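You operate a simulated robot arm through the tools that you are given. There is no shell and no other tool. Be economical: measure what you need, move in short steps, check, and stop when the job is done.

Carry out the task below with a simulated two-armed robot. There is one attempt and no reset: what you move stays moved.

TASK
Load the cylinder that the pink card names into the green crate.
Fine: it stands on the FULL shelf of the cage; lift the latch to open the door, then shut it and drop the latch again; leave the crate where it stands. Set down upright: what you pick out. Where these are worked on the way, their far stop is far enough and under half their travel is too little: cage latch.

It is judged by the outcome, as a careful person would: the job done as asked, and still so three seconds after it is handed in. It fails if anything else is knocked over, pushed out of place, dropped, spilled or broken.

THE ROBOT
Two 7-joint arms with two-finger parallel grippers on one trunk, on a base that drives. Base frame: it is fixed to the floor where the robot stands at the start and does not move with it; the origin is under the middle of the robot, x ahead of it, y to its left, z up. Readings come in m, rad, newtons and seconds.
The left shoulder is at the start at [0.05, 0.168, 1.157], the right one opposite. With the tool pointing down near the work surface each hand reaches from about 0.2 to 0.66 m from the robot's upright axis, wherever it stands, measured 20 degrees to its own side. Places, roughly: cage door [0.4, -0.2, 0.8]; cage latch [0.4, 0, 1.2]; green crate (32x19x22 cm) [0.6, 0.4, 0.9]; inside of the green crate [0.6, 0.4, 0.9]. Payload 1.57 kg a hand.
Tool frame (each hand has its own): the origin (TCP) lies between the finger pads and is the grasp point; the fingertips stand 0.03 m ahead of it; z points along the fingers, y is the line along which they close. Largest opening 0.08 m; finger width 0.017, thickness 0.012; the body of the gripper, 0.04 by 0.082 m, starts 0.08 m behind the TCP.
Orientation is that of the tool frame in the base frame, as a unit quaternion [w, x, y, z]. With the fingers straight down and closing along the base's y, the tool's x points along the base's -x, its y along +y and its z along -z.

THE INTERFACE
- The arms move only by the tool nudge_tool. It takes "left_deltas", "right_deltas" or both (then of equal length, played together; a hand with none holds still); each is a list of rows, each a list of 6 numbers: the shift along the tool's x, y, z in m, then the turn, a rotation vector about the tool's x, y, z in rad. In form: [[tx, ty, tz, ax, ay, az], ...]. A call has 1 to 10 rows; each row shifts and turns the commanded pose from where the row before left it, along the tool's axes as they then stand. "left_fingers" and "right_fingers" are, for a hand that has rows, the opening, from 0 (shut) to 1 (fully open), set as the call begins (left out, the last holds). A row lasts 0.2 s, in which the tool goes at most 0.05 m and 0.15 rad; a call with a longer step from one row to the next is refused whole, and so is a gripper value outside its range. Where a pose cannot be reached the arm comes as near as it can. A force on the tool above 40 N (or 10 N above the force at the start of the call, whichever is more), or a blocked arm, ends the call early, and 0.2 s more pass. The fingers move at their own pace (about 0.045 m/s each) and stop on an object; they squeeze with about 36 N. The grip force told is the motor's: it shows also when the fingers shut on nothing. Time passes only in rows, and 0.2 s behind the last, so rows that do not move let the fingers close. It gives the time, the measured TCP pose, the force on the tool (base axes), the opening and the grip force at its end, in the units of the frame above (readings bear some noise), with the torque about the TCP (base axes, N m) and any sound that the robot's microphone picked up.
- Cameras (640 x 400 px; columns grow to the right, rows downward): "scene" is now at [0.1247, -0.0309, 1.3721]; the picture's right is [-0.36, -0.93, 0.00], its down [-0.51, 0.20, -0.84] and it looks along [0.78, -0.30, -0.55] (base axes); focal length 214 px, centre (320, 200). "left" rides on the left gripper at [0.072, 0.007, -0.122] in its tool frame; the picture's right is [-0.09, 1.00, 0.00], its down [-0.84, -0.08, -0.54] and it looks along [-0.54, -0.05, 0.84] (tool axes); focal length 238 px, centre (320, 200). "right" rides on the right gripper at [0.072, -0.007, -0.122] in its tool frame; the picture's right is [0.09, 1.00, 0.00], its down [-0.84, 0.08, -0.54] and it looks along [-0.54, 0.05, 0.84] (tool axes); focal length 238 px, centre (320, 200). There is no depth. A picture from a camera that has moved, and an enlarged one, comes with that camera's place and axes in the base frame and with its lens.
- capture(camera): a new picture of that camera. It takes no simulated time.
- move_column(by): slides the trunk up (or, below 0, down) by that many m; the arms and the scene camera ride with it, the base frame stays. It gives what a move gives, with no picture.
- drive_base(legs): drives the robot by 1 to 6 legs, each [ahead, left, turn to the left] in m, m and rad, along the robot's own axes; the way and the turn of a leg run together, so that a leg with both is an arc; at most 1.5 m and 3.142 rad a leg. The arms and the cameras ride along, it lands a little off, and it stops where it bumps. It gives what a move gives.
- turn_head(pan, tilt): turns the head with the scene camera to pan (to the left, within 1.396 rad either way) and tilt (down, from -0.506 to 1.204), counted from straight ahead of the robot. It gives what a move gives.
- inspect(camera, box): a new picture of the part [left, top, right, bottom] of that camera's present view, enlarged. It takes no simulated time.
- job_done(): hands the job in; it is judged then, once.

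Work in short steps. Places have to be worked out from the pictures, the camera data and where the tool is seen: move nearer, look again, correct. Check each grasp and each placing, and mend what went wrong. You have 120 turns and 108 pictures in all, those below and enlarged ones among them. Open the grippers and draw the arms clear of the work before you hand the job in, unless the task says otherwise; then end with one line.

The tools are called after "Emit:" as name(argument=value, ...) on one line, values as JSON. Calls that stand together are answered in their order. nudge_tool: Moves the arms, as the interface text tells. Its arguments: {"type":"object","properties":{"left_deltas":{"type":"array"},"left_fingers":{"type":"number"},"right_deltas":{"type":"array"},"right_fingers":{"type":"number"}},"required":[]} The other tools are called the same way: move_column (by) slides the trunk up or down; drive_base (legs) drives the base; turn_head (pan, tilt) turns the head that bears the scene camera; capture (camera) takes a picture; inspect (camera, box) takes an enlarged picture of a part of a camera's view; job_done () hands the job in.

At the start:

```text
time_s: 0.0
left_ee_pos: [0.3462, 0.029, 1.344]
left_tool_rot: [0.001, 0.003, 1.0, 0.0]
left_ft_force: [-1.0, 0.1, 0.9]
left_moment: [-0.03, -0.01, 0.01]
left_width: 0.0799
left_grip_force: 0.1
right_ee_pos: [0.3785, -0.3215, 1.271]
right_tool_rot: [0.0, -0.001, 1.0, 0.0]
right_ft_force: [0.3, -0.7, 0.3]
right_moment: [0.01, 0.01, 0.03]
right_width: 0.0803
right_grip_force: 0.0
trunk travel left (down, up): [-0.325, 0.118]
robot x, y, heading: [-0.0, -0.0008, -0.001]
head pan, tilt: [-0.372, 0.581]
```

scene: 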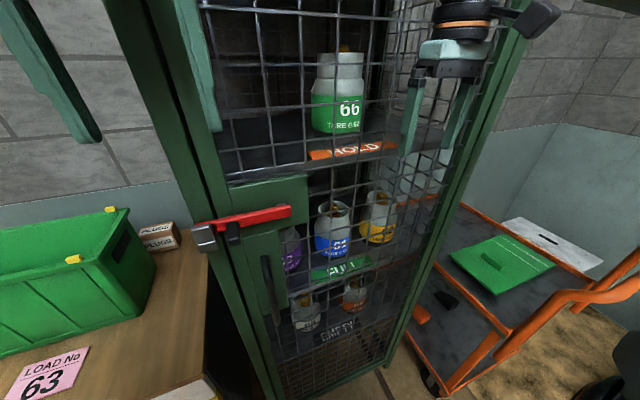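
right: 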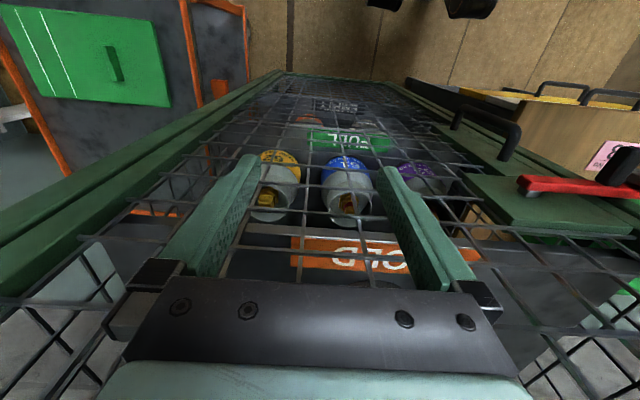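
left: 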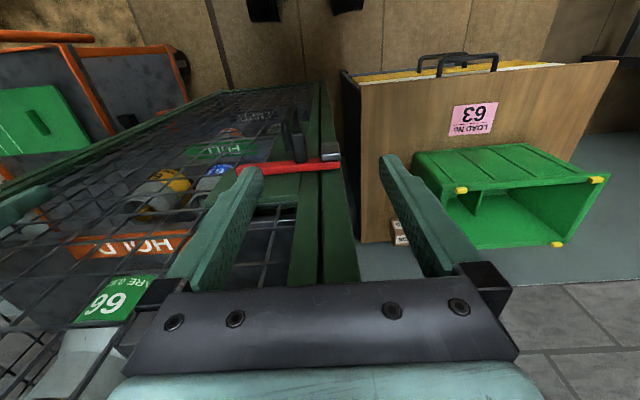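

The pink card reads "LOAD No 63"; the FULL shelf seems to hold purple, blue and yellow cylinders. I enlarge the shelf and the latch to read them.

Emit:
inspect(camera="scene", box=[270, 180, 410, 280])

Emit:
inspect(camera="scene", box=[170, 160, 330, 330])

Emit:
inspect(camera="scene", box=[0, 330, 110, 400])

```text
4.00 times, centred on (340, 230) of scene
camera zoom: at [0.1247, -0.0309, 1.3721], right [-0.36, -0.93, 0.0], down [-0.51, 0.2, -0.84], along [0.78, -0.3, -0.55], focal length 858 px, centre (240, 80)
```

zoom: 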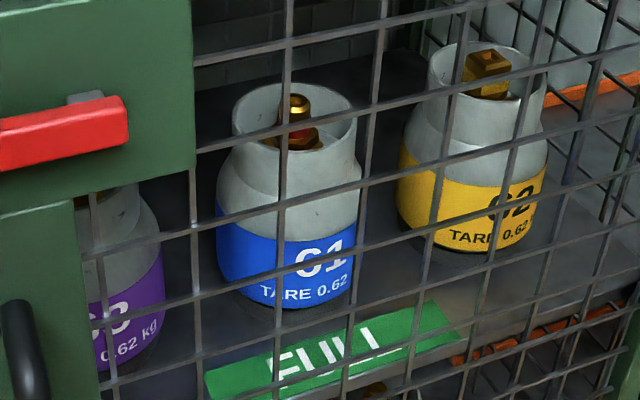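

```text
2.35 times, centred on (250, 245) of scene
camera zoom: at [0.1247, -0.0309, 1.3721], right [-0.36, -0.93, 0.0], down [-0.51, 0.2, -0.84], along [0.78, -0.3, -0.55], focal length 505 px, centre (485, 94)
```

zoom: 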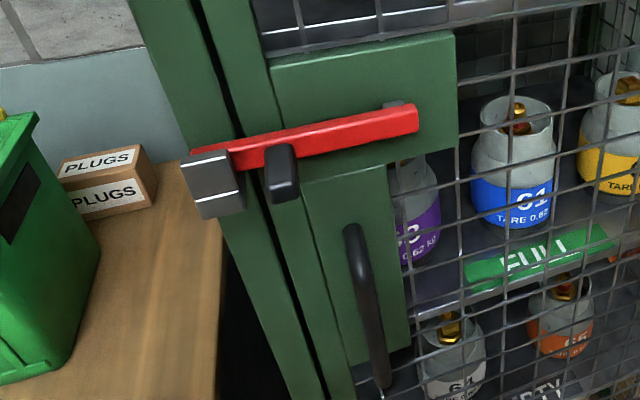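

```text
5.71 times, centred on (55, 365) of scene
camera zoom: at [0.1247, -0.0309, 1.3721], right [-0.36, -0.93, 0.0], down [-0.51, 0.2, -0.84], along [0.78, -0.3, -0.55], focal length 1226 px, centre (1834, -743)
```

zoom: 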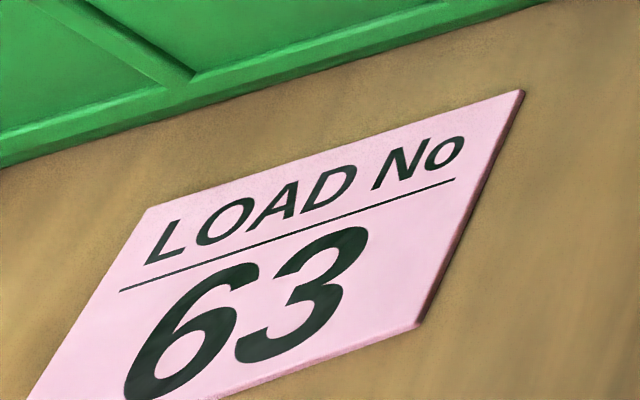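

The visible digits are consistent with purple = 63 (blue is 61, yellow 62). I back away to make room for the door swing and get a better view.

Emit:
drive_base(legs=[[-0.35, 0, 0]])

Emit:
turn_head(pan=-0.1, tilt=0.45)

Emit:
capture(camera="scene")

```text
time_s: 2.3
left_ee_pos: [-0.0048, 0.028, 1.3441]
left_tool_rot: [0.0, 0.005, 1.0, 0.001]
left_ft_force: [-0.3, 0.2, 1.5]
left_moment: [-0.01, 0.0, 0.04]
left_width: 0.0802
left_grip_force: 0.1
right_ee_pos: [0.0255, -0.3225, 1.2702]
right_tool_rot: [0.0, 0.004, 1.0, 0.0]
right_ft_force: [-0.8, 0.3, -0.6]
right_moment: [-0.03, -0.02, 0.0]
right_width: 0.0801
right_grip_force: 0.0
trunk travel left (down, up): [-0.325, 0.118]
robot x, y, heading: [-0.3539, 0.0009, -0.015]
head pan, tilt: [-0.372, 0.581]
```

```text
time_s: 3.1
left_ee_pos: [-0.004, 0.0281, 1.3433]
left_tool_rot: [0.001, 0.005, 1.0, 0.0]
left_ft_force: [-0.1, 0.0, 0.6]
left_moment: [0.01, -0.02, 0.02]
left_width: 0.0802
left_grip_force: 0.1
right_ee_pos: [0.0252, -0.3221, 1.2695]
right_tool_rot: [0.0, 0.004, 1.0, 0.001]
right_ft_force: [0.0, 0.5, 0.2]
right_moment: [0.0, 0.0, 0.01]
right_width: 0.0798
right_grip_force: 0.0
trunk travel left (down, up): [-0.325, 0.118]
robot x, y, heading: [-0.3515, 0.0037, -0.01]
head pan, tilt: [-0.099, 0.45]
```

```text
101 pictures are left
camera scene: at [-0.2174, -0.0074, 1.3838], right [-0.11, -0.99, 0.0], down [-0.43, 0.05, -0.9], along [0.89, -0.1, -0.44], focal length 214 px, centre (320, 200)
```

scene: 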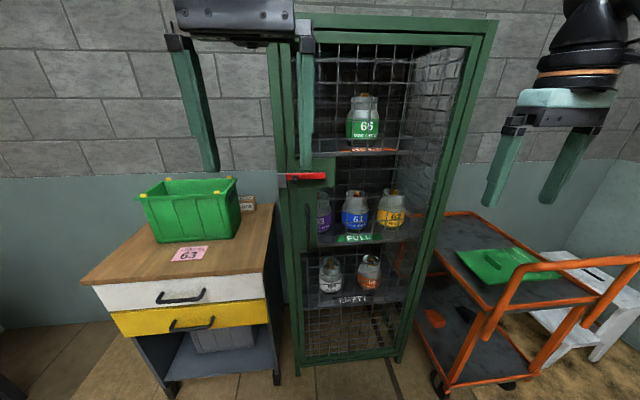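

I enlarge the cage middle to work out the shelves, latch and handle.

Emit:
inspect(camera="scene", box=[270, 130, 430, 230])

Emit:
inspect(camera="scene", box=[270, 165, 350, 215])

```text
4.00 times, centred on (350, 180) of scene
camera zoom: at [-0.2174, -0.0074, 1.3838], right [-0.11, -0.99, 0.0], down [-0.43, 0.05, -0.9], along [0.89, -0.1, -0.44], focal length 858 px, centre (200, 280)
```

zoom: 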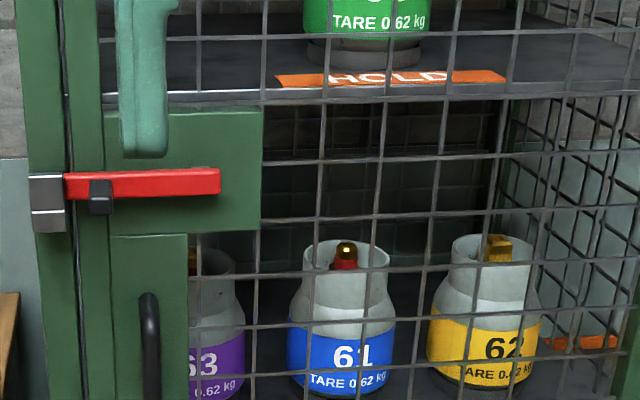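

```text
8.00 times, centred on (310, 190) of scene
camera zoom: at [-0.2174, -0.0074, 1.3838], right [-0.11, -0.99, 0.0], down [-0.43, 0.05, -0.9], along [0.89, -0.1, -0.44], focal length 1716 px, centre (400, 280)
```

zoom: 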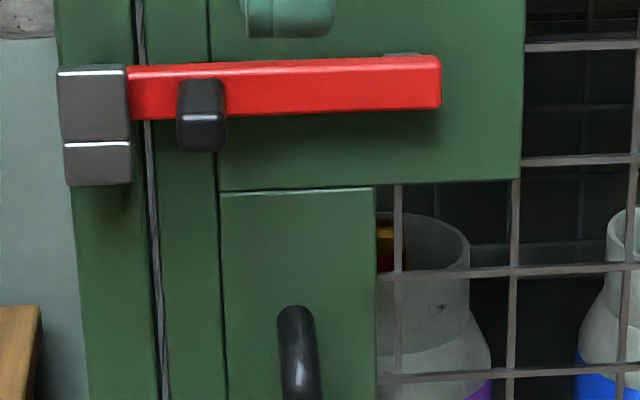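

Purple is clearly 63. Triangulating: latch knob ≈ (0.39, 0.00, 1.16), bar pivot ≈ y −0.09, door handle ≈ (0.385, −0.033, 0.89–1.07), hinge side ≈ y −0.5. I turn the left hand to point forward.

Emit:
nudge_tool(left_deltas=[[0, 0, 0, 0, -0.15, 0], [0, 0, 0, 0, -0.15, 0], [0, 0, 0, 0, -0.15, 0], [0, 0, 0, 0, -0.15, 0], [0, 0, 0, 0, -0.15, 0], [0, 0, 0, 0, -0.15, 0], [0, 0, 0, 0, -0.15, 0], [0, 0, 0, 0, -0.15, 0], [0, 0, 0, 0, -0.15, 0], [0, 0, 0, 0, -0.15, 0]], left_fingers=0)

```text
time_s: 5.5
left_ee_pos: [0.019, 0.0448, 1.3613]
left_tool_rot: [0.664, -0.063, 0.745, -0.011]
left_ft_force: [0.0, -0.1, -1.2]
left_moment: [-0.03, 0.01, 0.02]
left_width: 0.0001
left_grip_force: 21.6
right_ee_pos: [0.0254, -0.3222, 1.271]
right_tool_rot: [0.0, 0.004, 1.0, 0.0]
right_ft_force: [-0.3, -0.6, -0.1]
right_moment: [-0.04, -0.06, -0.04]
right_width: 0.08
right_grip_force: 0.0
trunk travel left (down, up): [-0.325, 0.118]
robot x, y, heading: [-0.3521, 0.0, -0.011]
head pan, tilt: [-0.099, 0.45]
stopped in row 10 (left hand): the arm was blocked; the commanded pose is now the measured one
```

The hand is nearly level but close in is hard for the wrist. I move it down and forward, then correct the orientation.

Emit:
nudge_tool(left_deltas=[[0.035, 0, 0.03, 0, 0, 0], [0.035, 0, 0.03, 0, 0, 0], [0.035, 0, 0.03, 0, 0, 0], [0.035, 0, 0.03, 0, 0, 0], [0.035, 0, 0.03, 0, 0, 0], [0.035, 0, 0.03, 0, 0, 0]])

Emit:
capture(camera="scene")

```text
time_s: 6.9
left_ee_pos: [0.169, 0.0331, 1.1316]
left_tool_rot: [0.67, -0.046, 0.741, -0.011]
left_ft_force: [-0.2, 0.1, 0.5]
left_moment: [0.0, -0.01, 0.03]
left_width: 0.0002
left_grip_force: 21.2
right_ee_pos: [0.0263, -0.3229, 1.2697]
right_tool_rot: [0.0, 0.005, 1.0, 0.001]
right_ft_force: [-0.2, 0.1, 0.5]
right_moment: [0.01, 0.04, 0.03]
right_width: 0.0803
right_grip_force: 0.1
trunk travel left (down, up): [-0.325, 0.118]
robot x, y, heading: [-0.3482, 0.0019, -0.008]
head pan, tilt: [-0.099, 0.45]
```

```text
98 pictures are left
camera scene: at [-0.2171, -0.0072, 1.3839], right [-0.11, -0.99, 0.0], down [-0.43, 0.05, -0.9], along [0.89, -0.1, -0.44], focal length 214 px, centre (320, 200)
```

scene: 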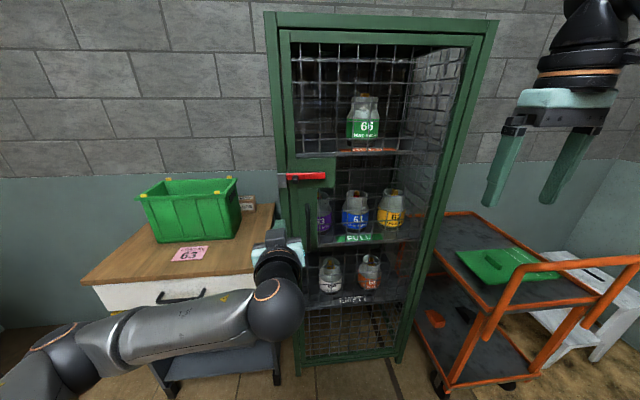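

Hand nearly straight. I correct its tilt, and drive forward a bit so the latch is within comfortable reach.

Emit:
nudge_tool(left_deltas=[[0.0, 0, 0, 0.045, -0.1, 0.083], [0.0, -0.03, 0, 0, 0, 0]])

Emit:
drive_base(legs=[[0.12, 0, 0.008]])

Emit:
turn_head(pan=-0.1, tilt=0.6)

Emit:
capture(camera="scene")

Emit:
capture(camera="left")

```text
time_s: 7.5
left_ee_pos: [0.1685, 0.0018, 1.1328]
left_tool_rot: [0.707, -0.001, 0.708, 0.004]
left_ft_force: [0.3, 0.2, -0.4]
left_moment: [0.0, 0.01, 0.05]
left_width: 0.0
left_grip_force: 21.4
right_ee_pos: [0.0255, -0.3238, 1.2694]
right_tool_rot: [0.0, 0.004, 1.0, 0.0]
right_ft_force: [-0.4, 0.4, 0.3]
right_moment: [0.03, 0.01, 0.03]
right_width: 0.0798
right_grip_force: 0.1
trunk travel left (down, up): [-0.325, 0.118]
robot x, y, heading: [-0.3524, -0.0017, -0.008]
head pan, tilt: [-0.099, 0.45]
```

```text
time_s: 8.7
left_ee_pos: [0.2858, 0.0048, 1.1321]
left_tool_rot: [0.706, -0.004, 0.708, 0.006]
left_ft_force: [0.2, 0.2, -0.3]
left_moment: [0.0, 0.01, 0.01]
left_width: 0.0
left_grip_force: 20.8
right_ee_pos: [0.1448, -0.3206, 1.2694]
right_tool_rot: [0.0, 0.001, 1.0, 0.001]
right_ft_force: [-0.2, 0.3, -0.6]
right_moment: [0.01, 0.04, -0.01]
right_width: 0.0802
right_grip_force: 0.0
trunk travel left (down, up): [-0.325, 0.118]
robot x, y, heading: [-0.2332, 0.0016, -0.005]
head pan, tilt: [-0.099, 0.45]
```

```text
time_s: 9.4
left_ee_pos: [0.2852, 0.0052, 1.1327]
left_tool_rot: [0.706, -0.004, 0.708, 0.006]
left_ft_force: [-0.7, 0.5, -0.8]
left_moment: [0.02, 0.01, 0.02]
left_width: 0.0
left_grip_force: 20.9
right_ee_pos: [0.1442, -0.3211, 1.2694]
right_tool_rot: [0.0, 0.002, 1.0, 0.0]
right_ft_force: [0.0, 0.2, -0.1]
right_moment: [0.05, 0.04, -0.02]
right_width: 0.0801
right_grip_force: 0.1
trunk travel left (down, up): [-0.325, 0.118]
robot x, y, heading: [-0.2328, -0.0052, -0.002]
head pan, tilt: [-0.099, 0.6]
```

```text
97 pictures are left
camera scene: at [-0.104, -0.0068, 1.3704], right [-0.1, -0.99, 0.0], down [-0.56, 0.06, -0.83], along [0.82, -0.08, -0.56], focal length 214 px, centre (320, 200)
```

scene: 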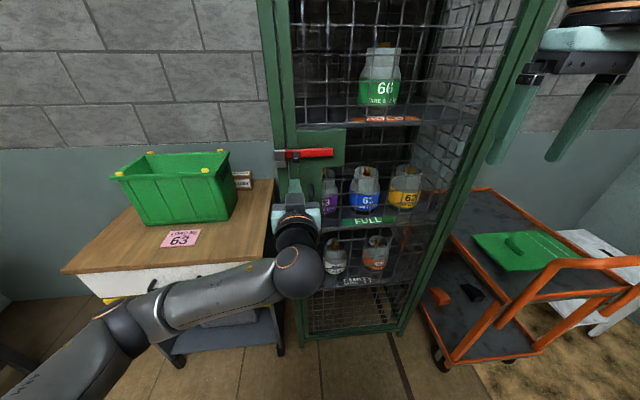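

```text
96 pictures are left
camera left: at [0.1638, 0.01, 1.0614], right [-0.01, 1.0, 0.09], down [-0.54, -0.09, 0.84], along [0.84, -0.04, 0.54], focal length 238 px, centre (320, 200)
```

left: 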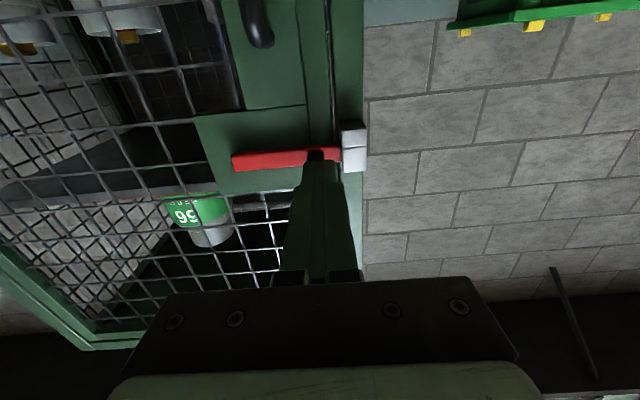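

The knob is confirmed around (0.388, 0, 1.155). I go slightly lower, then forward so the closed fingertips sit under the knob.

Emit:
nudge_tool(left_deltas=[[0.018, -0.005, 0, 0, 0, 0], [0, 0, 0.03, 0, 0, 0], [0, 0, 0.03, 0, 0, 0], [0, 0, 0.015, 0, 0, 0]])

Emit:
inspect(camera="scene", box=[250, 120, 370, 220])

Emit:
capture(camera="left")

```text
time_s: 10.4
left_ee_pos: [0.3622, 0.0033, 1.1142]
left_tool_rot: [0.706, -0.003, 0.708, 0.005]
left_ft_force: [-0.5, -0.1, 0.4]
left_moment: [0.01, 0.03, -0.01]
left_width: 0.0001
left_grip_force: 21.2
right_ee_pos: [0.1449, -0.321, 1.2699]
right_tool_rot: [0.0, 0.0, 1.0, 0.0]
right_ft_force: [0.3, -0.2, 0.0]
right_moment: [0.02, 0.01, -0.02]
right_width: 0.0801
right_grip_force: 0.0
trunk travel left (down, up): [-0.325, 0.118]
robot x, y, heading: [-0.2329, -0.0017, 0.002]
head pan, tilt: [-0.099, 0.6]
```

```text
4.00 times, centred on (310, 170) of scene
camera zoom: at [-0.104, -0.0069, 1.3703], right [-0.1, -0.99, 0.0], down [-0.56, 0.06, -0.83], along [0.82, -0.08, -0.56], focal length 858 px, centre (360, 320)
```

zoom: 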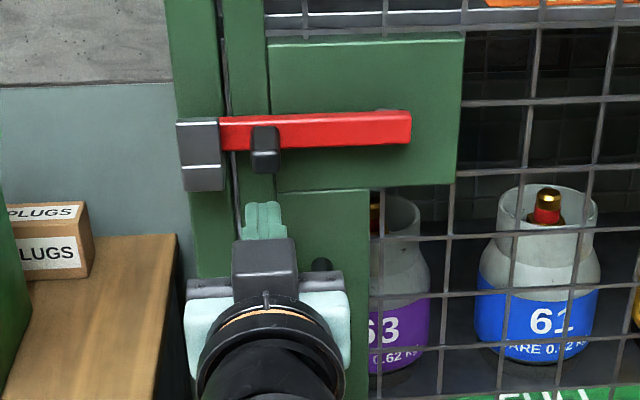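

```text
94 pictures are left
camera left: at [0.2402, 0.0084, 1.0439], right [-0.01, 1.0, 0.09], down [-0.54, -0.09, 0.84], along [0.84, -0.04, 0.54], focal length 238 px, centre (320, 200)
```

left: 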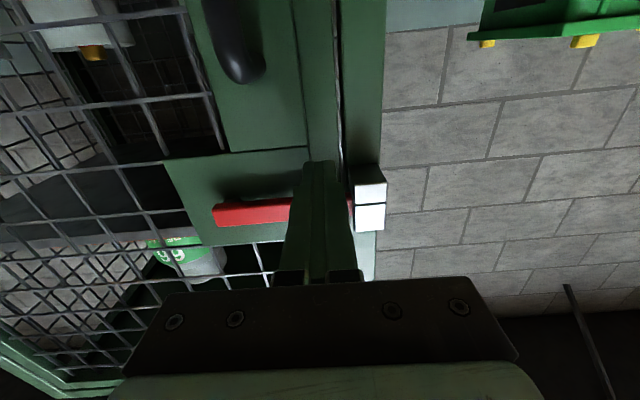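

Fingertips are beneath the knob. I lift in small steps.

Emit:
nudge_tool(left_deltas=[[-0.015, 0, 0, 0, 0, 0], [-0.015, 0, 0, 0, 0, 0], [-0.015, 0, 0, 0, 0, 0], [-0.015, -0.003, 0, 0, 0, 0]])

Emit:
inspect(camera="scene", box=[250, 100, 370, 200])

```text
time_s: 11.4
left_ee_pos: [0.36, -0.0012, 1.1742]
left_tool_rot: [0.706, -0.004, 0.708, 0.006]
left_ft_force: [-0.8, 1.1, -0.2]
left_moment: [0.02, -0.02, 0.0]
left_width: 0.0
left_grip_force: 21.6
right_ee_pos: [0.1449, -0.3199, 1.2705]
right_tool_rot: [-0.001, 0.001, 1.0, 0.0]
right_ft_force: [0.0, 0.5, 0.8]
right_moment: [0.0, 0.0, 0.04]
right_width: 0.08
right_grip_force: 0.1
trunk travel left (down, up): [-0.325, 0.118]
robot x, y, heading: [-0.236, 0.0001, 0.004]
head pan, tilt: [-0.099, 0.6]
```

```text
4.00 times, centred on (310, 150) of scene
camera zoom: at [-0.1041, -0.0067, 1.3703], right [-0.1, -0.99, 0.0], down [-0.56, 0.06, -0.83], along [0.82, -0.08, -0.56], focal length 858 px, centre (360, 400)
```

zoom: 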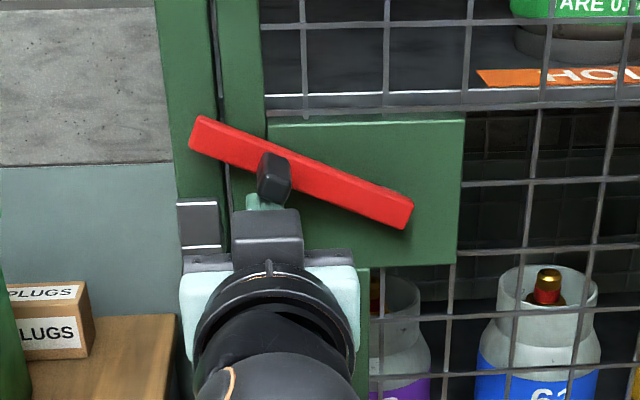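

The latch bar lifts smoothly (~26°). I continue along the arc.

Emit:
nudge_tool(left_deltas=[[-0.017, -0.004, 0, 0, 0, 0], [-0.017, -0.006, 0, 0, 0, 0], [-0.013, -0.012, 0, 0, 0, 0], [-0.013, -0.016, 0, 0, 0, 0]])

Emit:
inspect(camera="scene", box=[250, 80, 370, 180])

```text
time_s: 12.2
left_ee_pos: [0.3639, -0.0122, 1.209]
left_tool_rot: [0.697, -0.01, 0.717, 0.014]
left_ft_force: [-7.7, 9.1, -3.8]
left_moment: [-0.04, -0.03, -0.08]
left_width: 0.0
left_grip_force: 21.2
right_ee_pos: [0.1452, -0.3202, 1.2706]
right_tool_rot: [0.0, 0.0, 1.0, -0.001]
right_ft_force: [1.2, -0.4, -0.6]
right_moment: [0.04, 0.04, 0.0]
right_width: 0.0799
right_grip_force: 0.1
trunk travel left (down, up): [-0.325, 0.118]
robot x, y, heading: [-0.2332, 0.001, 0.001]
head pan, tilt: [-0.099, 0.6]
stopped in row 3 (left hand): the force on the tool passed its limit at 50 N (the readings are from after the stop); the commanded pose is now the measured one
```

```text
4.00 times, centred on (310, 130) of scene
camera zoom: at [-0.1051, -0.0056, 1.3704], right [-0.1, -0.99, 0.0], down [-0.56, 0.06, -0.83], along [0.82, -0.08, -0.56], focal length 858 px, centre (360, 480)
```

zoom: 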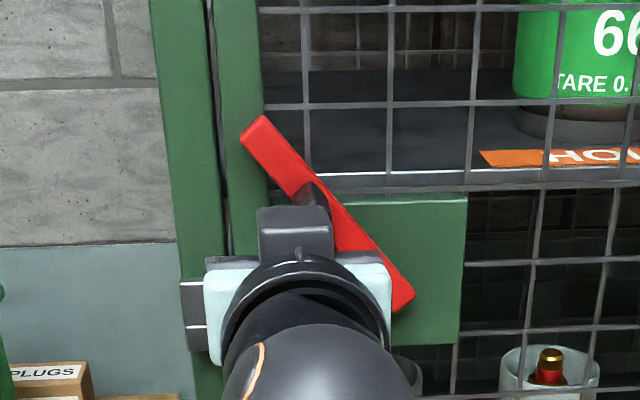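

The bar has reached its far stop at about 50°. I back the hand off to see if it stays up.

Emit:
nudge_tool(left_deltas=[[0.006, 0.004, 0, 0, 0, 0], [0.01, 0.005, -0.01, 0, 0, 0], [0.02, 0, -0.03, 0, 0, 0]])

Emit:
inspect(camera="scene", box=[250, 80, 370, 180])

```text
time_s: 13.2
left_ee_pos: [0.3215, -0.004, 1.2228]
left_tool_rot: [0.732, -0.008, 0.681, 0.016]
left_ft_force: [-0.3, 0.6, 0.1]
left_moment: [0.0, 0.03, 0.02]
left_width: 0.0
left_grip_force: 21.3
right_ee_pos: [0.1436, -0.3207, 1.2704]
right_tool_rot: [0.0, 0.001, 1.0, 0.0]
right_ft_force: [0.4, 0.4, 0.3]
right_moment: [0.03, -0.01, -0.01]
right_width: 0.0802
right_grip_force: 0.0
trunk travel left (down, up): [-0.325, 0.118]
robot x, y, heading: [-0.2322, 0.0056, -0.002]
head pan, tilt: [-0.099, 0.6]
stopped in row 3 (left hand): the arm was blocked; the commanded pose is now the measured one
```

```text
4.00 times, centred on (310, 130) of scene
camera zoom: at [-0.1041, -0.0066, 1.3703], right [-0.1, -0.99, 0.0], down [-0.56, 0.06, -0.82], along [0.82, -0.08, -0.57], focal length 858 px, centre (360, 480)
```

zoom: 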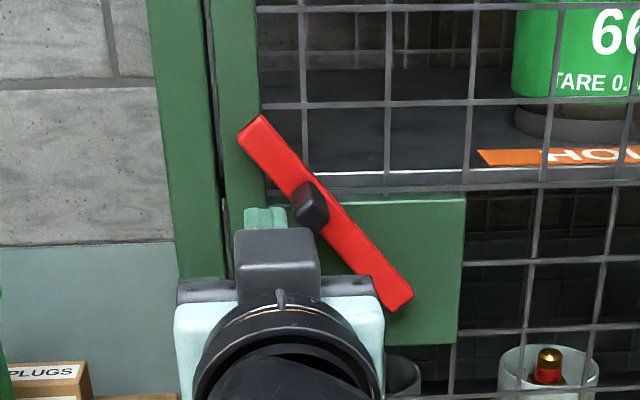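

The latch stays up. Now I retreat slightly and go down to handle height, levelling the hand and opening the fingers.

Emit:
nudge_tool(left_deltas=[[0.0, 0, -0.02, 0, 0, 0], [0.03, 0, -0.01, 0, 0.035, 0], [0.04, 0, 0, 0, 0.035, 0], [0.04, -0.005, 0, 0, 0, 0], [0.04, -0.005, 0, 0, 0, 0], [0.04, -0.005, 0, 0, 0, 0]], left_fingers=0.7)

Emit:
capture(camera="left")

Emit:
inspect(camera="scene", box=[240, 80, 400, 240])

```text
time_s: 13.9
left_ee_pos: [0.2847, 0.0033, 1.273]
left_tool_rot: [0.784, -0.009, 0.619, 0.032]
left_ft_force: [0.2, -0.8, 0.5]
left_moment: [0.01, 0.0, 0.0]
left_width: 0.0562
left_grip_force: 0.0
right_ee_pos: [0.1448, -0.3209, 1.2697]
right_tool_rot: [0.0, 0.0, 1.0, 0.0]
right_ft_force: [0.6, 0.7, 0.1]
right_moment: [0.02, 0.0, -0.02]
right_width: 0.0801
right_grip_force: 0.2
trunk travel left (down, up): [-0.325, 0.118]
robot x, y, heading: [-0.2355, -0.0003, -0.004]
head pan, tilt: [-0.099, 0.6]
stopped in row 3 (left hand): the arm was blocked; the commanded pose is now the measured one
```

```text
90 pictures are left
camera left: at [0.182, 0.0078, 1.1745], right [-0.08, 0.99, 0.11], down [-0.72, -0.14, 0.69], along [0.69, -0.03, 0.72], focal length 238 px, centre (320, 200)
```

left: 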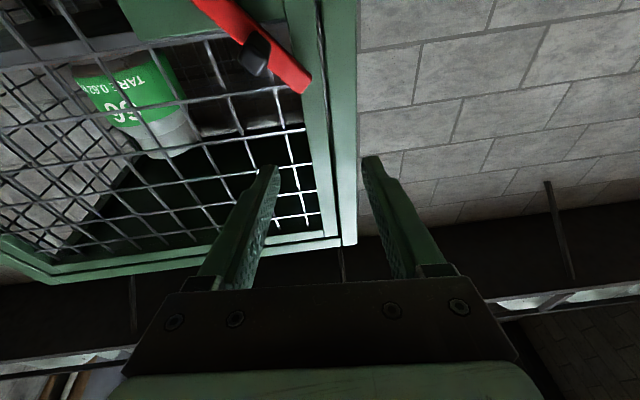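

```text
2.50 times, centred on (320, 160) of scene
camera zoom: at [-0.1043, -0.0065, 1.3703], right [-0.1, -0.99, 0.0], down [-0.56, 0.06, -0.83], along [0.82, -0.08, -0.56], focal length 536 px, centre (320, 300)
```

zoom: 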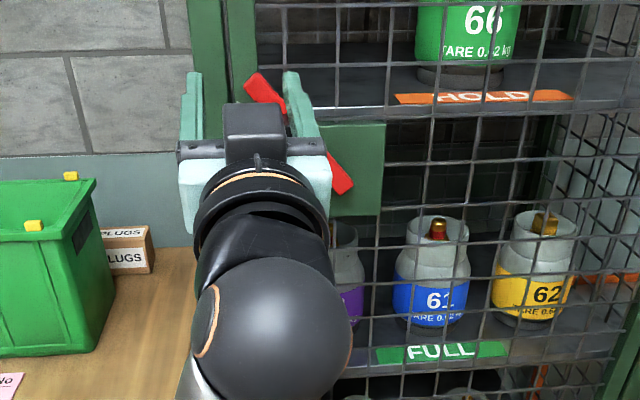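

The arm drifted up against my commands — likely a joint limit when the arm folds. I try a simple forward/level move to see how it behaves.

Emit:
nudge_tool(left_deltas=[[0, 0, 0, 0, 0.1, 0], [0, 0, 0, 0, 0.1, 0]])

```text
time_s: 14.5
left_ee_pos: [0.2859, 0.0052, 1.2698]
left_tool_rot: [0.717, -0.011, 0.696, 0.033]
left_ft_force: [0.6, 0.4, -0.1]
left_moment: [0.0, -0.02, 0.0]
left_width: 0.0561
left_grip_force: 0.1
right_ee_pos: [0.144, -0.3199, 1.2698]
right_tool_rot: [0.0, 0.0, 1.0, 0.0]
right_ft_force: [0.2, 0.2, 0.8]
right_moment: [-0.02, 0.0, -0.02]
right_width: 0.08
right_grip_force: 0.0
trunk travel left (down, up): [-0.325, 0.118]
robot x, y, heading: [-0.2329, -0.0005, -0.002]
head pan, tilt: [-0.099, 0.6]
```

Rotation responds. Now descend in modest steps.

Emit:
nudge_tool(left_deltas=[[0.025, 0, 0, 0, 0.04, 0], [0.025, 0, 0, 0, 0, 0], [0.025, 0, 0, 0, 0, 0]])

```text
time_s: 15.5
left_ee_pos: [0.2819, 0.0152, 1.2566]
left_tool_rot: [0.752, -0.014, 0.658, 0.047]
left_ft_force: [0.1, -0.5, -0.3]
left_moment: [-0.01, -0.01, -0.03]
left_width: 0.0558
left_grip_force: 0.2
right_ee_pos: [0.1434, -0.3202, 1.2703]
right_tool_rot: [0.0, 0.0, 1.0, 0.0]
right_ft_force: [-0.3, -0.1, -0.5]
right_moment: [-0.03, -0.02, -0.02]
right_width: 0.0801
right_grip_force: 0.0
trunk travel left (down, up): [-0.325, 0.118]
robot x, y, heading: [-0.231, 0.0015, 0.002]
head pan, tilt: [-0.099, 0.6]
stopped in row 3 (left hand): the arm was blocked; the commanded pose is now the measured one
```

Emit:
turn_head(pan=0.2, tilt=0.8)

Emit:
capture(camera="scene")

```text
time_s: 16.3
left_ee_pos: [0.2806, 0.0161, 1.2562]
left_tool_rot: [0.752, -0.014, 0.657, 0.046]
left_ft_force: [0.2, -0.6, -0.7]
left_moment: [0.01, 0.02, 0.0]
left_width: 0.0562
left_grip_force: 0.0
right_ee_pos: [0.1452, -0.3204, 1.2692]
right_tool_rot: [0.001, 0.001, 1.0, 0.0]
right_ft_force: [-0.4, -0.2, -0.4]
right_moment: [0.02, -0.01, -0.01]
right_width: 0.0797
right_grip_force: 0.2
trunk travel left (down, up): [-0.325, 0.118]
robot x, y, heading: [-0.2349, 0.0009, -0.0]
head pan, tilt: [0.201, 0.799]
```

```text
88 pictures are left
camera scene: at [-0.1132, 0.0182, 1.3535], right [0.2, -0.98, 0.0], down [-0.7, -0.14, -0.7], along [0.68, 0.14, -0.72], focal length 214 px, centre (320, 200)
```

scene: 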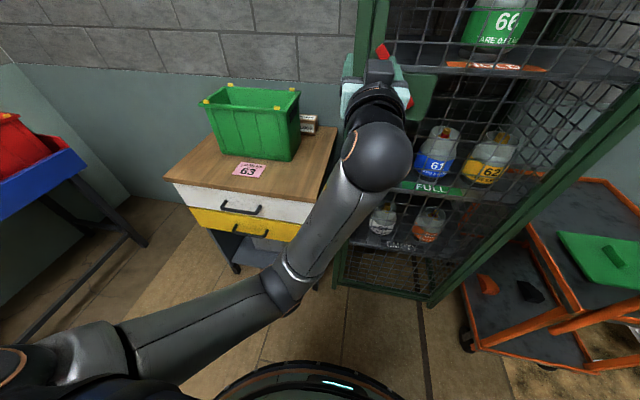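

The elbow hangs low; rather than fight the wrist, I lower the trunk so the hand comes to handle height.

Emit:
move_column(by=-0.15)

Emit:
nudge_tool(left_deltas=[[0, 0, 0, 0, 0.1, 0], [0, 0, 0, 0, 0.05, 0]])

```text
time_s: 18.0
left_ee_pos: [0.2805, 0.0148, 1.1056]
left_tool_rot: [0.752, -0.015, 0.657, 0.048]
left_ft_force: [-0.2, 0.2, 1.1]
left_moment: [-0.02, 0.04, 0.03]
left_width: 0.0561
left_grip_force: 0.0
right_ee_pos: [0.1441, -0.3206, 1.119]
right_tool_rot: [0.0, 0.0, 1.0, 0.0]
right_ft_force: [0.9, 0.3, 0.2]
right_moment: [0.0, -0.01, -0.02]
right_width: 0.0801
right_grip_force: 0.1
trunk travel left (down, up): [-0.175, 0.268]
robot x, y, heading: [-0.2353, 0.001, -0.004]
head pan, tilt: [0.201, 0.799]
```

```text
time_s: 18.6
left_ee_pos: [0.2831, 0.0188, 1.1015]
left_tool_rot: [0.699, -0.018, 0.713, 0.052]
left_ft_force: [-0.5, -0.6, 0.2]
left_moment: [0.0, -0.01, 0.0]
left_width: 0.0561
left_grip_force: 0.0
right_ee_pos: [0.1438, -0.3203, 1.1205]
right_tool_rot: [0.0, 0.001, 1.0, 0.001]
right_ft_force: [0.1, -0.6, 0.5]
right_moment: [0.03, 0.03, 0.0]
right_width: 0.08
right_grip_force: 0.1
trunk travel left (down, up): [-0.175, 0.268]
robot x, y, heading: [-0.2356, -0.0016, -0.002]
head pan, tilt: [0.201, 0.799]
```

Level again. I fix the small yaw, shift toward the handle's y, and lower the trunk another 0.1 m.

Emit:
move_column(by=-0.09)

Emit:
nudge_tool(left_deltas=[[0, 0, 0, 0.1, 0, -0.047], [0, -0.025, 0, 0, 0, 0], [0, -0.025, 0, 0, 0, 0]])

Emit:
capture(camera="left")

Emit:
turn_head(pan=-0.1, tilt=0.45)

Emit:
capture(camera="scene")

```text
time_s: 19.9
left_ee_pos: [0.2823, 0.0189, 1.013]
left_tool_rot: [0.7, -0.019, 0.712, 0.051]
left_ft_force: [-0.8, -0.2, -0.3]
left_moment: [0.01, 0.03, -0.01]
left_width: 0.056
left_grip_force: 0.0
right_ee_pos: [0.144, -0.32, 1.0312]
right_tool_rot: [0.0, 0.002, 1.0, 0.001]
right_ft_force: [0.4, -0.2, 0.0]
right_moment: [0.01, 0.01, 0.0]
right_width: 0.08
right_grip_force: 0.0
trunk travel left (down, up): [-0.085, 0.358]
robot x, y, heading: [-0.238, 0.0028, -0.002]
head pan, tilt: [0.201, 0.799]
```

```text
time_s: 20.7
left_ee_pos: [0.2832, -0.0376, 1.0124]
left_tool_rot: [0.701, 0.001, 0.714, -0.005]
left_ft_force: [-0.3, 0.9, 0.3]
left_moment: [0.01, -0.01, -0.01]
left_width: 0.0559
left_grip_force: 0.1
right_ee_pos: [0.1441, -0.3208, 1.0296]
right_tool_rot: [0.0, 0.001, 1.0, 0.0]
right_ft_force: [0.7, 0.3, 0.0]
right_moment: [0.01, -0.02, -0.04]
right_width: 0.0801
right_grip_force: 0.1
trunk travel left (down, up): [-0.085, 0.358]
robot x, y, heading: [-0.2312, 0.0015, -0.004]
head pan, tilt: [0.201, 0.799]
```

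```text
87 pictures are left
camera left: at [0.1594, -0.0296, 0.9433], right [0.01, 1.0, 0.09], down [-0.53, -0.07, 0.85], along [0.85, -0.05, 0.52], focal length 238 px, centre (320, 200)
```

left: 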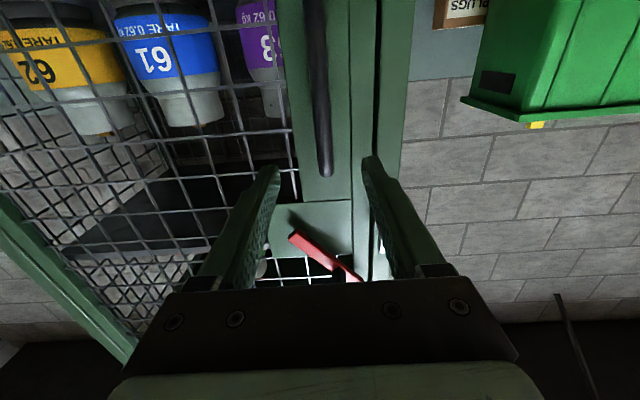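

```text
time_s: 21.5
left_ee_pos: [0.2817, -0.0359, 1.0146]
left_tool_rot: [0.701, 0.0, 0.713, -0.006]
left_ft_force: [-0.4, 0.6, -0.6]
left_moment: [-0.03, -0.02, -0.01]
left_width: 0.0561
left_grip_force: 0.0
right_ee_pos: [0.1434, -0.322, 1.0308]
right_tool_rot: [0.0, 0.001, 1.0, 0.0]
right_ft_force: [-0.4, 0.1, -0.2]
right_moment: [0.01, -0.02, -0.02]
right_width: 0.0799
right_grip_force: 0.1
trunk travel left (down, up): [-0.085, 0.358]
robot x, y, heading: [-0.2323, -0.001, 0.001]
head pan, tilt: [-0.099, 0.45]
```

```text
86 pictures are left
camera scene: at [-0.1008, -0.0069, 1.1438], right [-0.1, -0.99, 0.0], down [-0.43, 0.04, -0.9], along [0.9, -0.09, -0.44], focal length 214 px, centre (320, 200)
```

scene: 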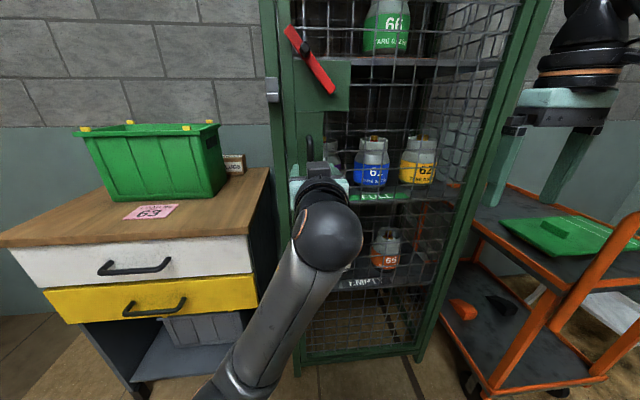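

The handle is centred between the open fingers. I advance to it.

Emit:
nudge_tool(left_deltas=[[0.005, 0, 0.03, 0, 0, 0], [0, 0, 0.03, 0, 0, 0], [0, 0, 0.025, 0, 0, 0]])

Emit:
capture(camera="left")

Emit:
inspect(camera="scene", box=[260, 120, 380, 220])

```text
time_s: 22.3
left_ee_pos: [0.3667, -0.0388, 1.0066]
left_tool_rot: [0.7, 0.0, 0.714, -0.009]
left_ft_force: [-0.9, 0.1, -0.3]
left_moment: [0.0, 0.02, 0.01]
left_width: 0.056
left_grip_force: 0.0
right_ee_pos: [0.1438, -0.3222, 1.0308]
right_tool_rot: [0.0, 0.001, 1.0, 0.0]
right_ft_force: [0.0, -0.3, 0.2]
right_moment: [0.04, -0.03, 0.03]
right_width: 0.0799
right_grip_force: 0.1
trunk travel left (down, up): [-0.085, 0.358]
robot x, y, heading: [-0.2341, 0.0033, -0.002]
head pan, tilt: [-0.099, 0.45]
```

```text
85 pictures are left
camera left: at [0.2435, -0.0308, 0.9379], right [0.02, 1.0, 0.08], down [-0.53, -0.06, 0.85], along [0.85, -0.06, 0.52], focal length 238 px, centre (320, 200)
```

left: 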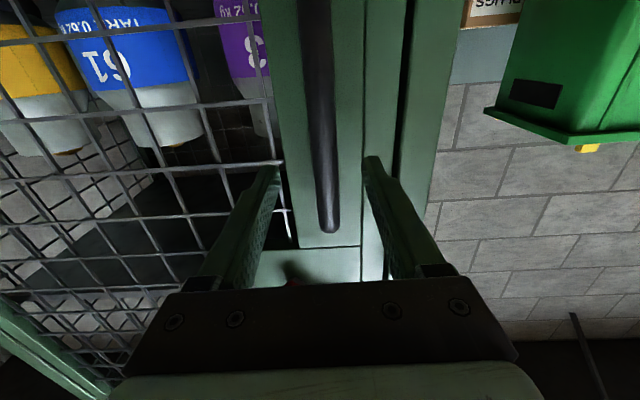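

```text
4.00 times, centred on (320, 170) of scene
camera zoom: at [-0.1008, -0.0069, 1.1438], right [-0.1, -0.99, 0.0], down [-0.43, 0.04, -0.9], along [0.9, -0.09, -0.44], focal length 858 px, centre (320, 320)
```

zoom: 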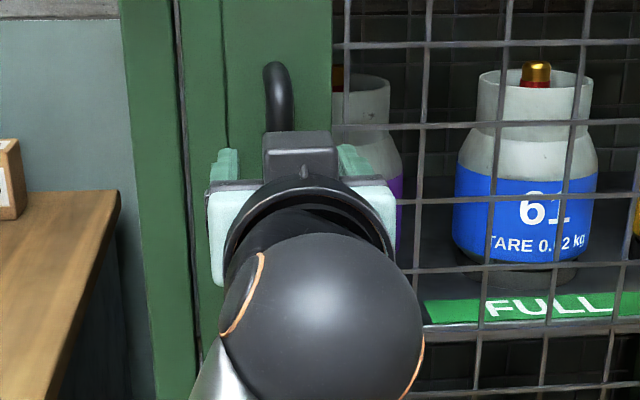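

The handle lies between the fingers. A little further in, then close.

Emit:
nudge_tool(left_deltas=[[0, 0, 0.012, 0, 0, 0]])

Emit:
nudge_tool(left_deltas=[[0, 0, 0, 0, 0, 0], [0, 0, 0, 0, 0, 0], [0, 0, 0, 0, 0, 0], [0, 0, 0, 0, 0, 0]], left_fingers=0)

```text
time_s: 22.7
left_ee_pos: [0.3781, -0.0382, 1.0074]
left_tool_rot: [0.701, 0.0, 0.714, -0.008]
left_ft_force: [-0.2, -0.1, -1.1]
left_moment: [0.01, -0.03, 0.0]
left_width: 0.0559
left_grip_force: 0.0
right_ee_pos: [0.144, -0.3204, 1.0289]
right_tool_rot: [0.0, 0.0, 1.0, 0.0]
right_ft_force: [-0.4, 0.2, 0.2]
right_moment: [0.03, -0.02, 0.02]
right_width: 0.0801
right_grip_force: 0.0
trunk travel left (down, up): [-0.085, 0.358]
robot x, y, heading: [-0.2359, 0.0017, 0.001]
head pan, tilt: [-0.099, 0.45]
```

```text
time_s: 23.7
left_ee_pos: [0.3777, -0.0341, 1.0075]
left_tool_rot: [0.7, -0.001, 0.714, -0.007]
left_ft_force: [-3.3, 12.5, 0.7]
left_moment: [0.41, 0.29, 0.14]
left_width: 0.0156
left_grip_force: 28.4
right_ee_pos: [0.1426, -0.3196, 1.0304]
right_tool_rot: [0.0, 0.002, 1.0, -0.001]
right_ft_force: [0.8, -0.1, 0.3]
right_moment: [-0.03, 0.02, 0.03]
right_width: 0.0799
right_grip_force: 0.1
trunk travel left (down, up): [-0.085, 0.358]
robot x, y, heading: [-0.2373, 0.0002, -0.001]
head pan, tilt: [-0.099, 0.45]
```

Firm grip on the handle (15.6 mm). I pull the door along its hinge arc gently.

Emit:
nudge_tool(left_deltas=[[0, -0.001, -0.014, -0.03, 0, 0], [0, -0.002, -0.023, -0.05, 0, 0], [0, -0.002, -0.023, -0.05, 0, 0]])

Emit:
capture(camera="scene")

```text
time_s: 24.5
left_ee_pos: [0.3183, -0.0441, 1.0082]
left_tool_rot: [0.696, -0.045, 0.715, 0.039]
left_ft_force: [-2.6, 11.2, -14.1]
left_moment: [0.32, -0.19, -0.08]
left_width: 0.0156
left_grip_force: 31.1
right_ee_pos: [0.1445, -0.3188, 1.0308]
right_tool_rot: [-0.001, 0.0, 1.0, -0.001]
right_ft_force: [-0.4, -0.8, 0.5]
right_moment: [0.0, 0.0, 0.0]
right_width: 0.0798
right_grip_force: 0.0
trunk travel left (down, up): [-0.085, 0.358]
robot x, y, heading: [-0.234, 0.0035, -0.0]
head pan, tilt: [-0.099, 0.45]
```

```text
83 pictures are left
camera scene: at [-0.1001, -0.006, 1.1435], right [-0.1, -0.99, 0.0], down [-0.43, 0.04, -0.9], along [0.9, -0.09, -0.44], focal length 214 px, centre (320, 200)
```

scene: 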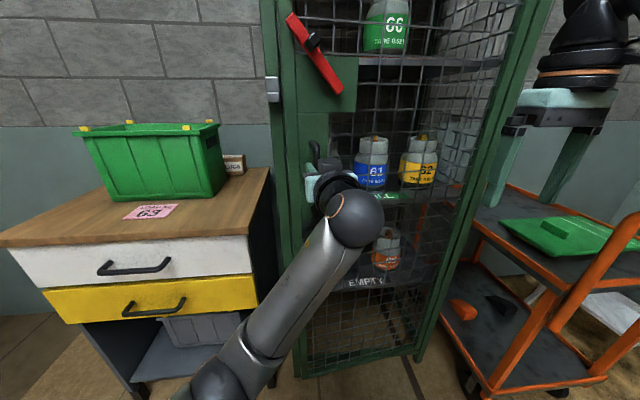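

The door is swinging. I keep pulling along the arc while drawing the right hand back out of the door's way.

Emit:
nudge_tool(left_deltas=[[0, -0.002, -0.023, -0.05, 0, 0], [0, -0.002, -0.023, -0.05, 0, 0], [0, -0.002, -0.023, -0.05, 0, 0], [0, -0.002, -0.023, -0.05, 0, 0], [0, -0.002, -0.023, -0.05, 0, 0]], right_deltas=[[0.02, 0, 0, 0, 0, 0], [0.02, 0, 0, 0, 0, 0], [0.02, 0, 0, 0, 0, 0], [0.02, 0, 0, 0, 0, 0], [0.02, 0, 0, 0, 0, 0]], right_fingers=0)

Emit:
capture(camera="scene")

```text
time_s: 25.7
left_ee_pos: [0.2347, -0.0708, 1.0094]
left_tool_rot: [0.698, -0.106, 0.7, 0.107]
left_ft_force: [4.8, -12.4, -1.3]
left_moment: [0.04, -0.04, -0.24]
left_width: 0.0157
left_grip_force: 31.8
left hand out of reach, approached as far as the arm can: row 4, 5
right_ee_pos: [0.0509, -0.3223, 1.0293]
right_tool_rot: [0.001, 0.003, 1.0, 0.0]
right_ft_force: [0.0, -0.4, -0.1]
right_moment: [0.0, 0.01, 0.0]
right_width: 0.0
right_grip_force: 13.5
trunk travel left (down, up): [-0.085, 0.358]
robot x, y, heading: [-0.2315, 0.0009, -0.007]
head pan, tilt: [-0.099, 0.45]
stopped in row 5 (left hand): the force on the tool passed its limit at 49 N (the readings are from after the stop); the commanded pose is now the measured one
```

```text
82 pictures are left
camera scene: at [-0.0998, -0.0092, 1.1441], right [-0.1, -0.99, 0.0], down [-0.43, 0.05, -0.9], along [0.9, -0.09, -0.44], focal length 214 px, centre (320, 200)
```

scene: 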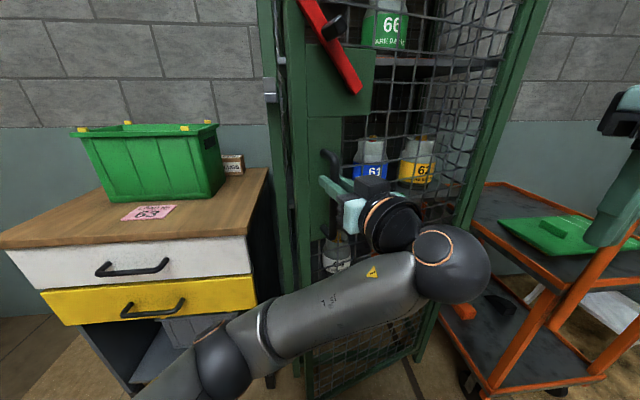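

Door is ~18° open, arm at its near limit. I swing the whole base about the hinge (arc), keeping the grip.

Emit:
drive_base(legs=[[-0.075, -0.098, 0.15]])

```text
time_s: 27.2
left_ee_pos: [0.174, -0.105, 1.0078]
left_tool_rot: [0.689, -0.157, 0.69, 0.158]
left_ft_force: [14.9, -26.1, 2.0]
left_moment: [-0.28, 0.34, -0.2]
left_width: 0.0157
left_grip_force: 31.3
right_ee_pos: [0.0295, -0.3797, 1.0304]
right_tool_rot: [-0.002, -0.071, 0.997, 0.001]
right_ft_force: [0.2, 0.8, 0.8]
right_moment: [0.0, 0.0, 0.0]
right_width: 0.0
right_grip_force: 20.9
trunk travel left (down, up): [-0.085, 0.358]
robot x, y, heading: [-0.3026, -0.1025, 0.146]
head pan, tilt: [-0.099, 0.45]
```

Smooth. Fitting the arc, the hinge is at about (0.412, −0.46) with r≈0.43; the door is ~29° open. I continue with corrected arc.

Emit:
drive_base(legs=[[-0.087, -0.141, 0.2]])

Emit:
capture(camera="scene")

```text
time_s: 28.9
left_ee_pos: [0.1175, -0.1444, 1.0084]
left_tool_rot: [0.668, -0.231, 0.671, 0.226]
left_ft_force: [-3.0, 4.0, 1.9]
left_moment: [-0.03, 0.41, 0.18]
left_width: 0.0158
left_grip_force: 31.5
right_ee_pos: [0.0269, -0.4497, 1.03]
right_tool_rot: [0.0, -0.163, 0.987, 0.0]
right_ft_force: [-0.7, 0.3, 0.1]
right_moment: [0.05, 0.01, -0.02]
right_width: 0.0
right_grip_force: 21.6
trunk travel left (down, up): [-0.085, 0.358]
robot x, y, heading: [-0.3487, -0.2364, 0.328]
head pan, tilt: [-0.099, 0.45]
stopped in leg 1: the force on the tool passed its limit at 42 N (the readings are from after the stop); the commanded pose is now the measured one
```

```text
81 pictures are left
camera scene: at [-0.2184, -0.2021, 1.144], right [0.23, -0.97, 0.0], down [-0.42, -0.1, -0.9], along [0.88, 0.2, -0.43], focal length 214 px, centre (320, 200)
```

scene: 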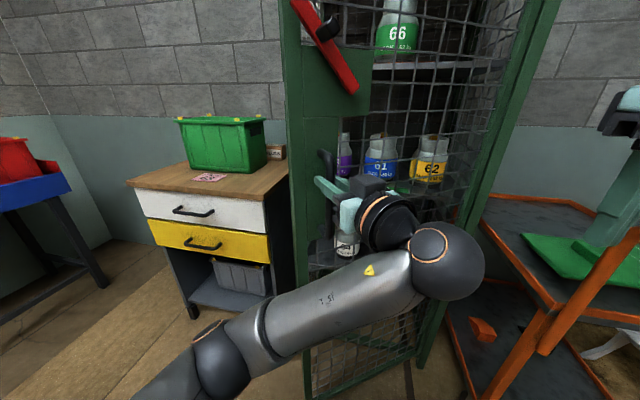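

Door is ~38° open, cart getting near on the right. I release the handle here and back off along the hand's axis.

Emit:
nudge_tool(left_deltas=[[0, 0, 0, 0, 0, 0], [0, 0, 0, 0, 0, 0], [0, 0, 0, 0, 0, 0], [0, 0, 0, 0, 0, 0]], left_fingers=0.9)

Emit:
drive_base(legs=[[-0.12, -0.035, 0]])

Emit:
capture(camera="scene")

```text
time_s: 29.9
left_ee_pos: [0.1189, -0.1463, 1.0083]
left_tool_rot: [0.668, -0.229, 0.672, 0.224]
left_ft_force: [-0.5, -0.1, -0.3]
left_moment: [0.01, -0.02, 0.0]
left_width: 0.0718
left_grip_force: 0.1
right_ee_pos: [0.0262, -0.4504, 1.0305]
right_tool_rot: [-0.001, -0.162, 0.987, 0.0]
right_ft_force: [-0.1, -0.1, 0.4]
right_moment: [-0.01, 0.01, 0.0]
right_width: 0.0
right_grip_force: 20.9
trunk travel left (down, up): [-0.085, 0.358]
robot x, y, heading: [-0.3474, -0.2351, 0.327]
head pan, tilt: [-0.099, 0.45]
```

```text
time_s: 31.2
left_ee_pos: [0.0124, -0.2189, 1.0079]
left_tool_rot: [0.668, -0.229, 0.672, 0.224]
left_ft_force: [0.5, -0.2, -0.4]
left_moment: [0.03, 0.02, -0.03]
left_width: 0.072
left_grip_force: 0.0
right_ee_pos: [-0.0795, -0.5227, 1.0308]
right_tool_rot: [0.001, -0.16, 0.987, 0.0]
right_ft_force: [-0.5, -0.1, -0.1]
right_moment: [0.05, 0.02, -0.01]
right_width: 0.0
right_grip_force: 21.4
trunk travel left (down, up): [-0.085, 0.358]
robot x, y, heading: [-0.456, -0.3091, 0.318]
head pan, tilt: [-0.099, 0.45]
```

```text
80 pictures are left
camera scene: at [-0.3231, -0.2746, 1.1439], right [0.22, -0.98, 0.0], down [-0.42, -0.1, -0.9], along [0.88, 0.2, -0.44], focal length 214 px, centre (320, 200)
```

scene: 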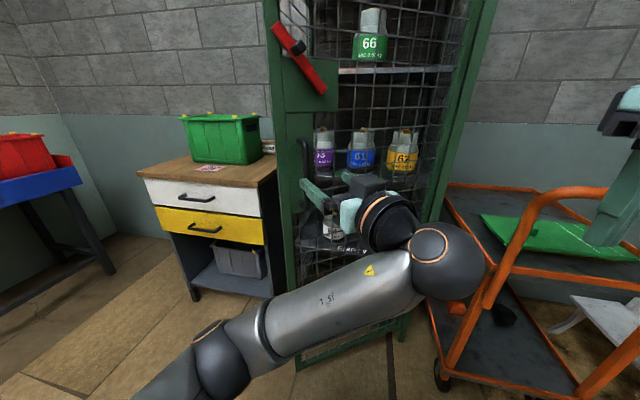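

I back off, slide left, and straighten up to get the right hand to the inner side of the door.

Emit:
drive_base(legs=[[-0.05, 0, 0], [0, 0.5, 0], [0, 0, -0.318]])

Emit:
turn_head(pan=-0.2, tilt=0.45)

Emit:
capture(camera="scene")

```text
time_s: 37.6
left_ee_pos: [-0.1879, 0.0909, 1.0075]
left_tool_rot: [0.694, -0.124, 0.699, 0.12]
left_ft_force: [0.4, 0.4, -0.2]
left_moment: [0.0, -0.01, -0.01]
left_width: 0.0718
left_grip_force: 0.1
right_ee_pos: [-0.3655, -0.1702, 1.0299]
right_tool_rot: [0.0, -0.01, 1.0, 0.001]
right_ft_force: [-0.3, -0.2, -1.0]
right_moment: [0.03, 0.02, -0.03]
right_width: 0.0003
right_grip_force: 21.8
trunk travel left (down, up): [-0.085, 0.358]
robot x, y, heading: [-0.6588, 0.1465, 0.021]
head pan, tilt: [-0.099, 0.45]
```

```text
time_s: 38.3
left_ee_pos: [-0.1876, 0.0912, 1.008]
left_tool_rot: [0.694, -0.125, 0.698, 0.121]
left_ft_force: [0.3, -0.4, 0.1]
left_moment: [-0.02, -0.02, 0.01]
left_width: 0.072
left_grip_force: 0.1
right_ee_pos: [-0.368, -0.1711, 1.0307]
right_tool_rot: [0.0, -0.01, 1.0, 0.0]
right_ft_force: [0.5, 0.1, -0.7]
right_moment: [0.03, 0.0, 0.0]
right_width: 0.0
right_grip_force: 21.1
trunk travel left (down, up): [-0.085, 0.358]
robot x, y, heading: [-0.6592, 0.1443, 0.023]
head pan, tilt: [-0.201, 0.45]
```

```text
79 pictures are left
camera scene: at [-0.5269, 0.1304, 1.1439], right [-0.18, -0.98, 0.0], down [-0.43, 0.08, -0.9], along [0.89, -0.16, -0.44], focal length 214 px, centre (320, 200)
```

scene: 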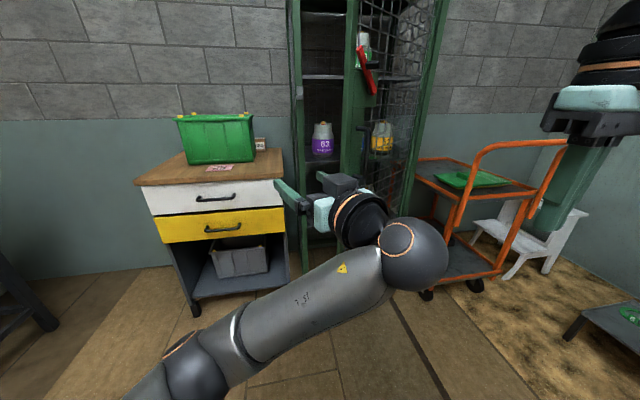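

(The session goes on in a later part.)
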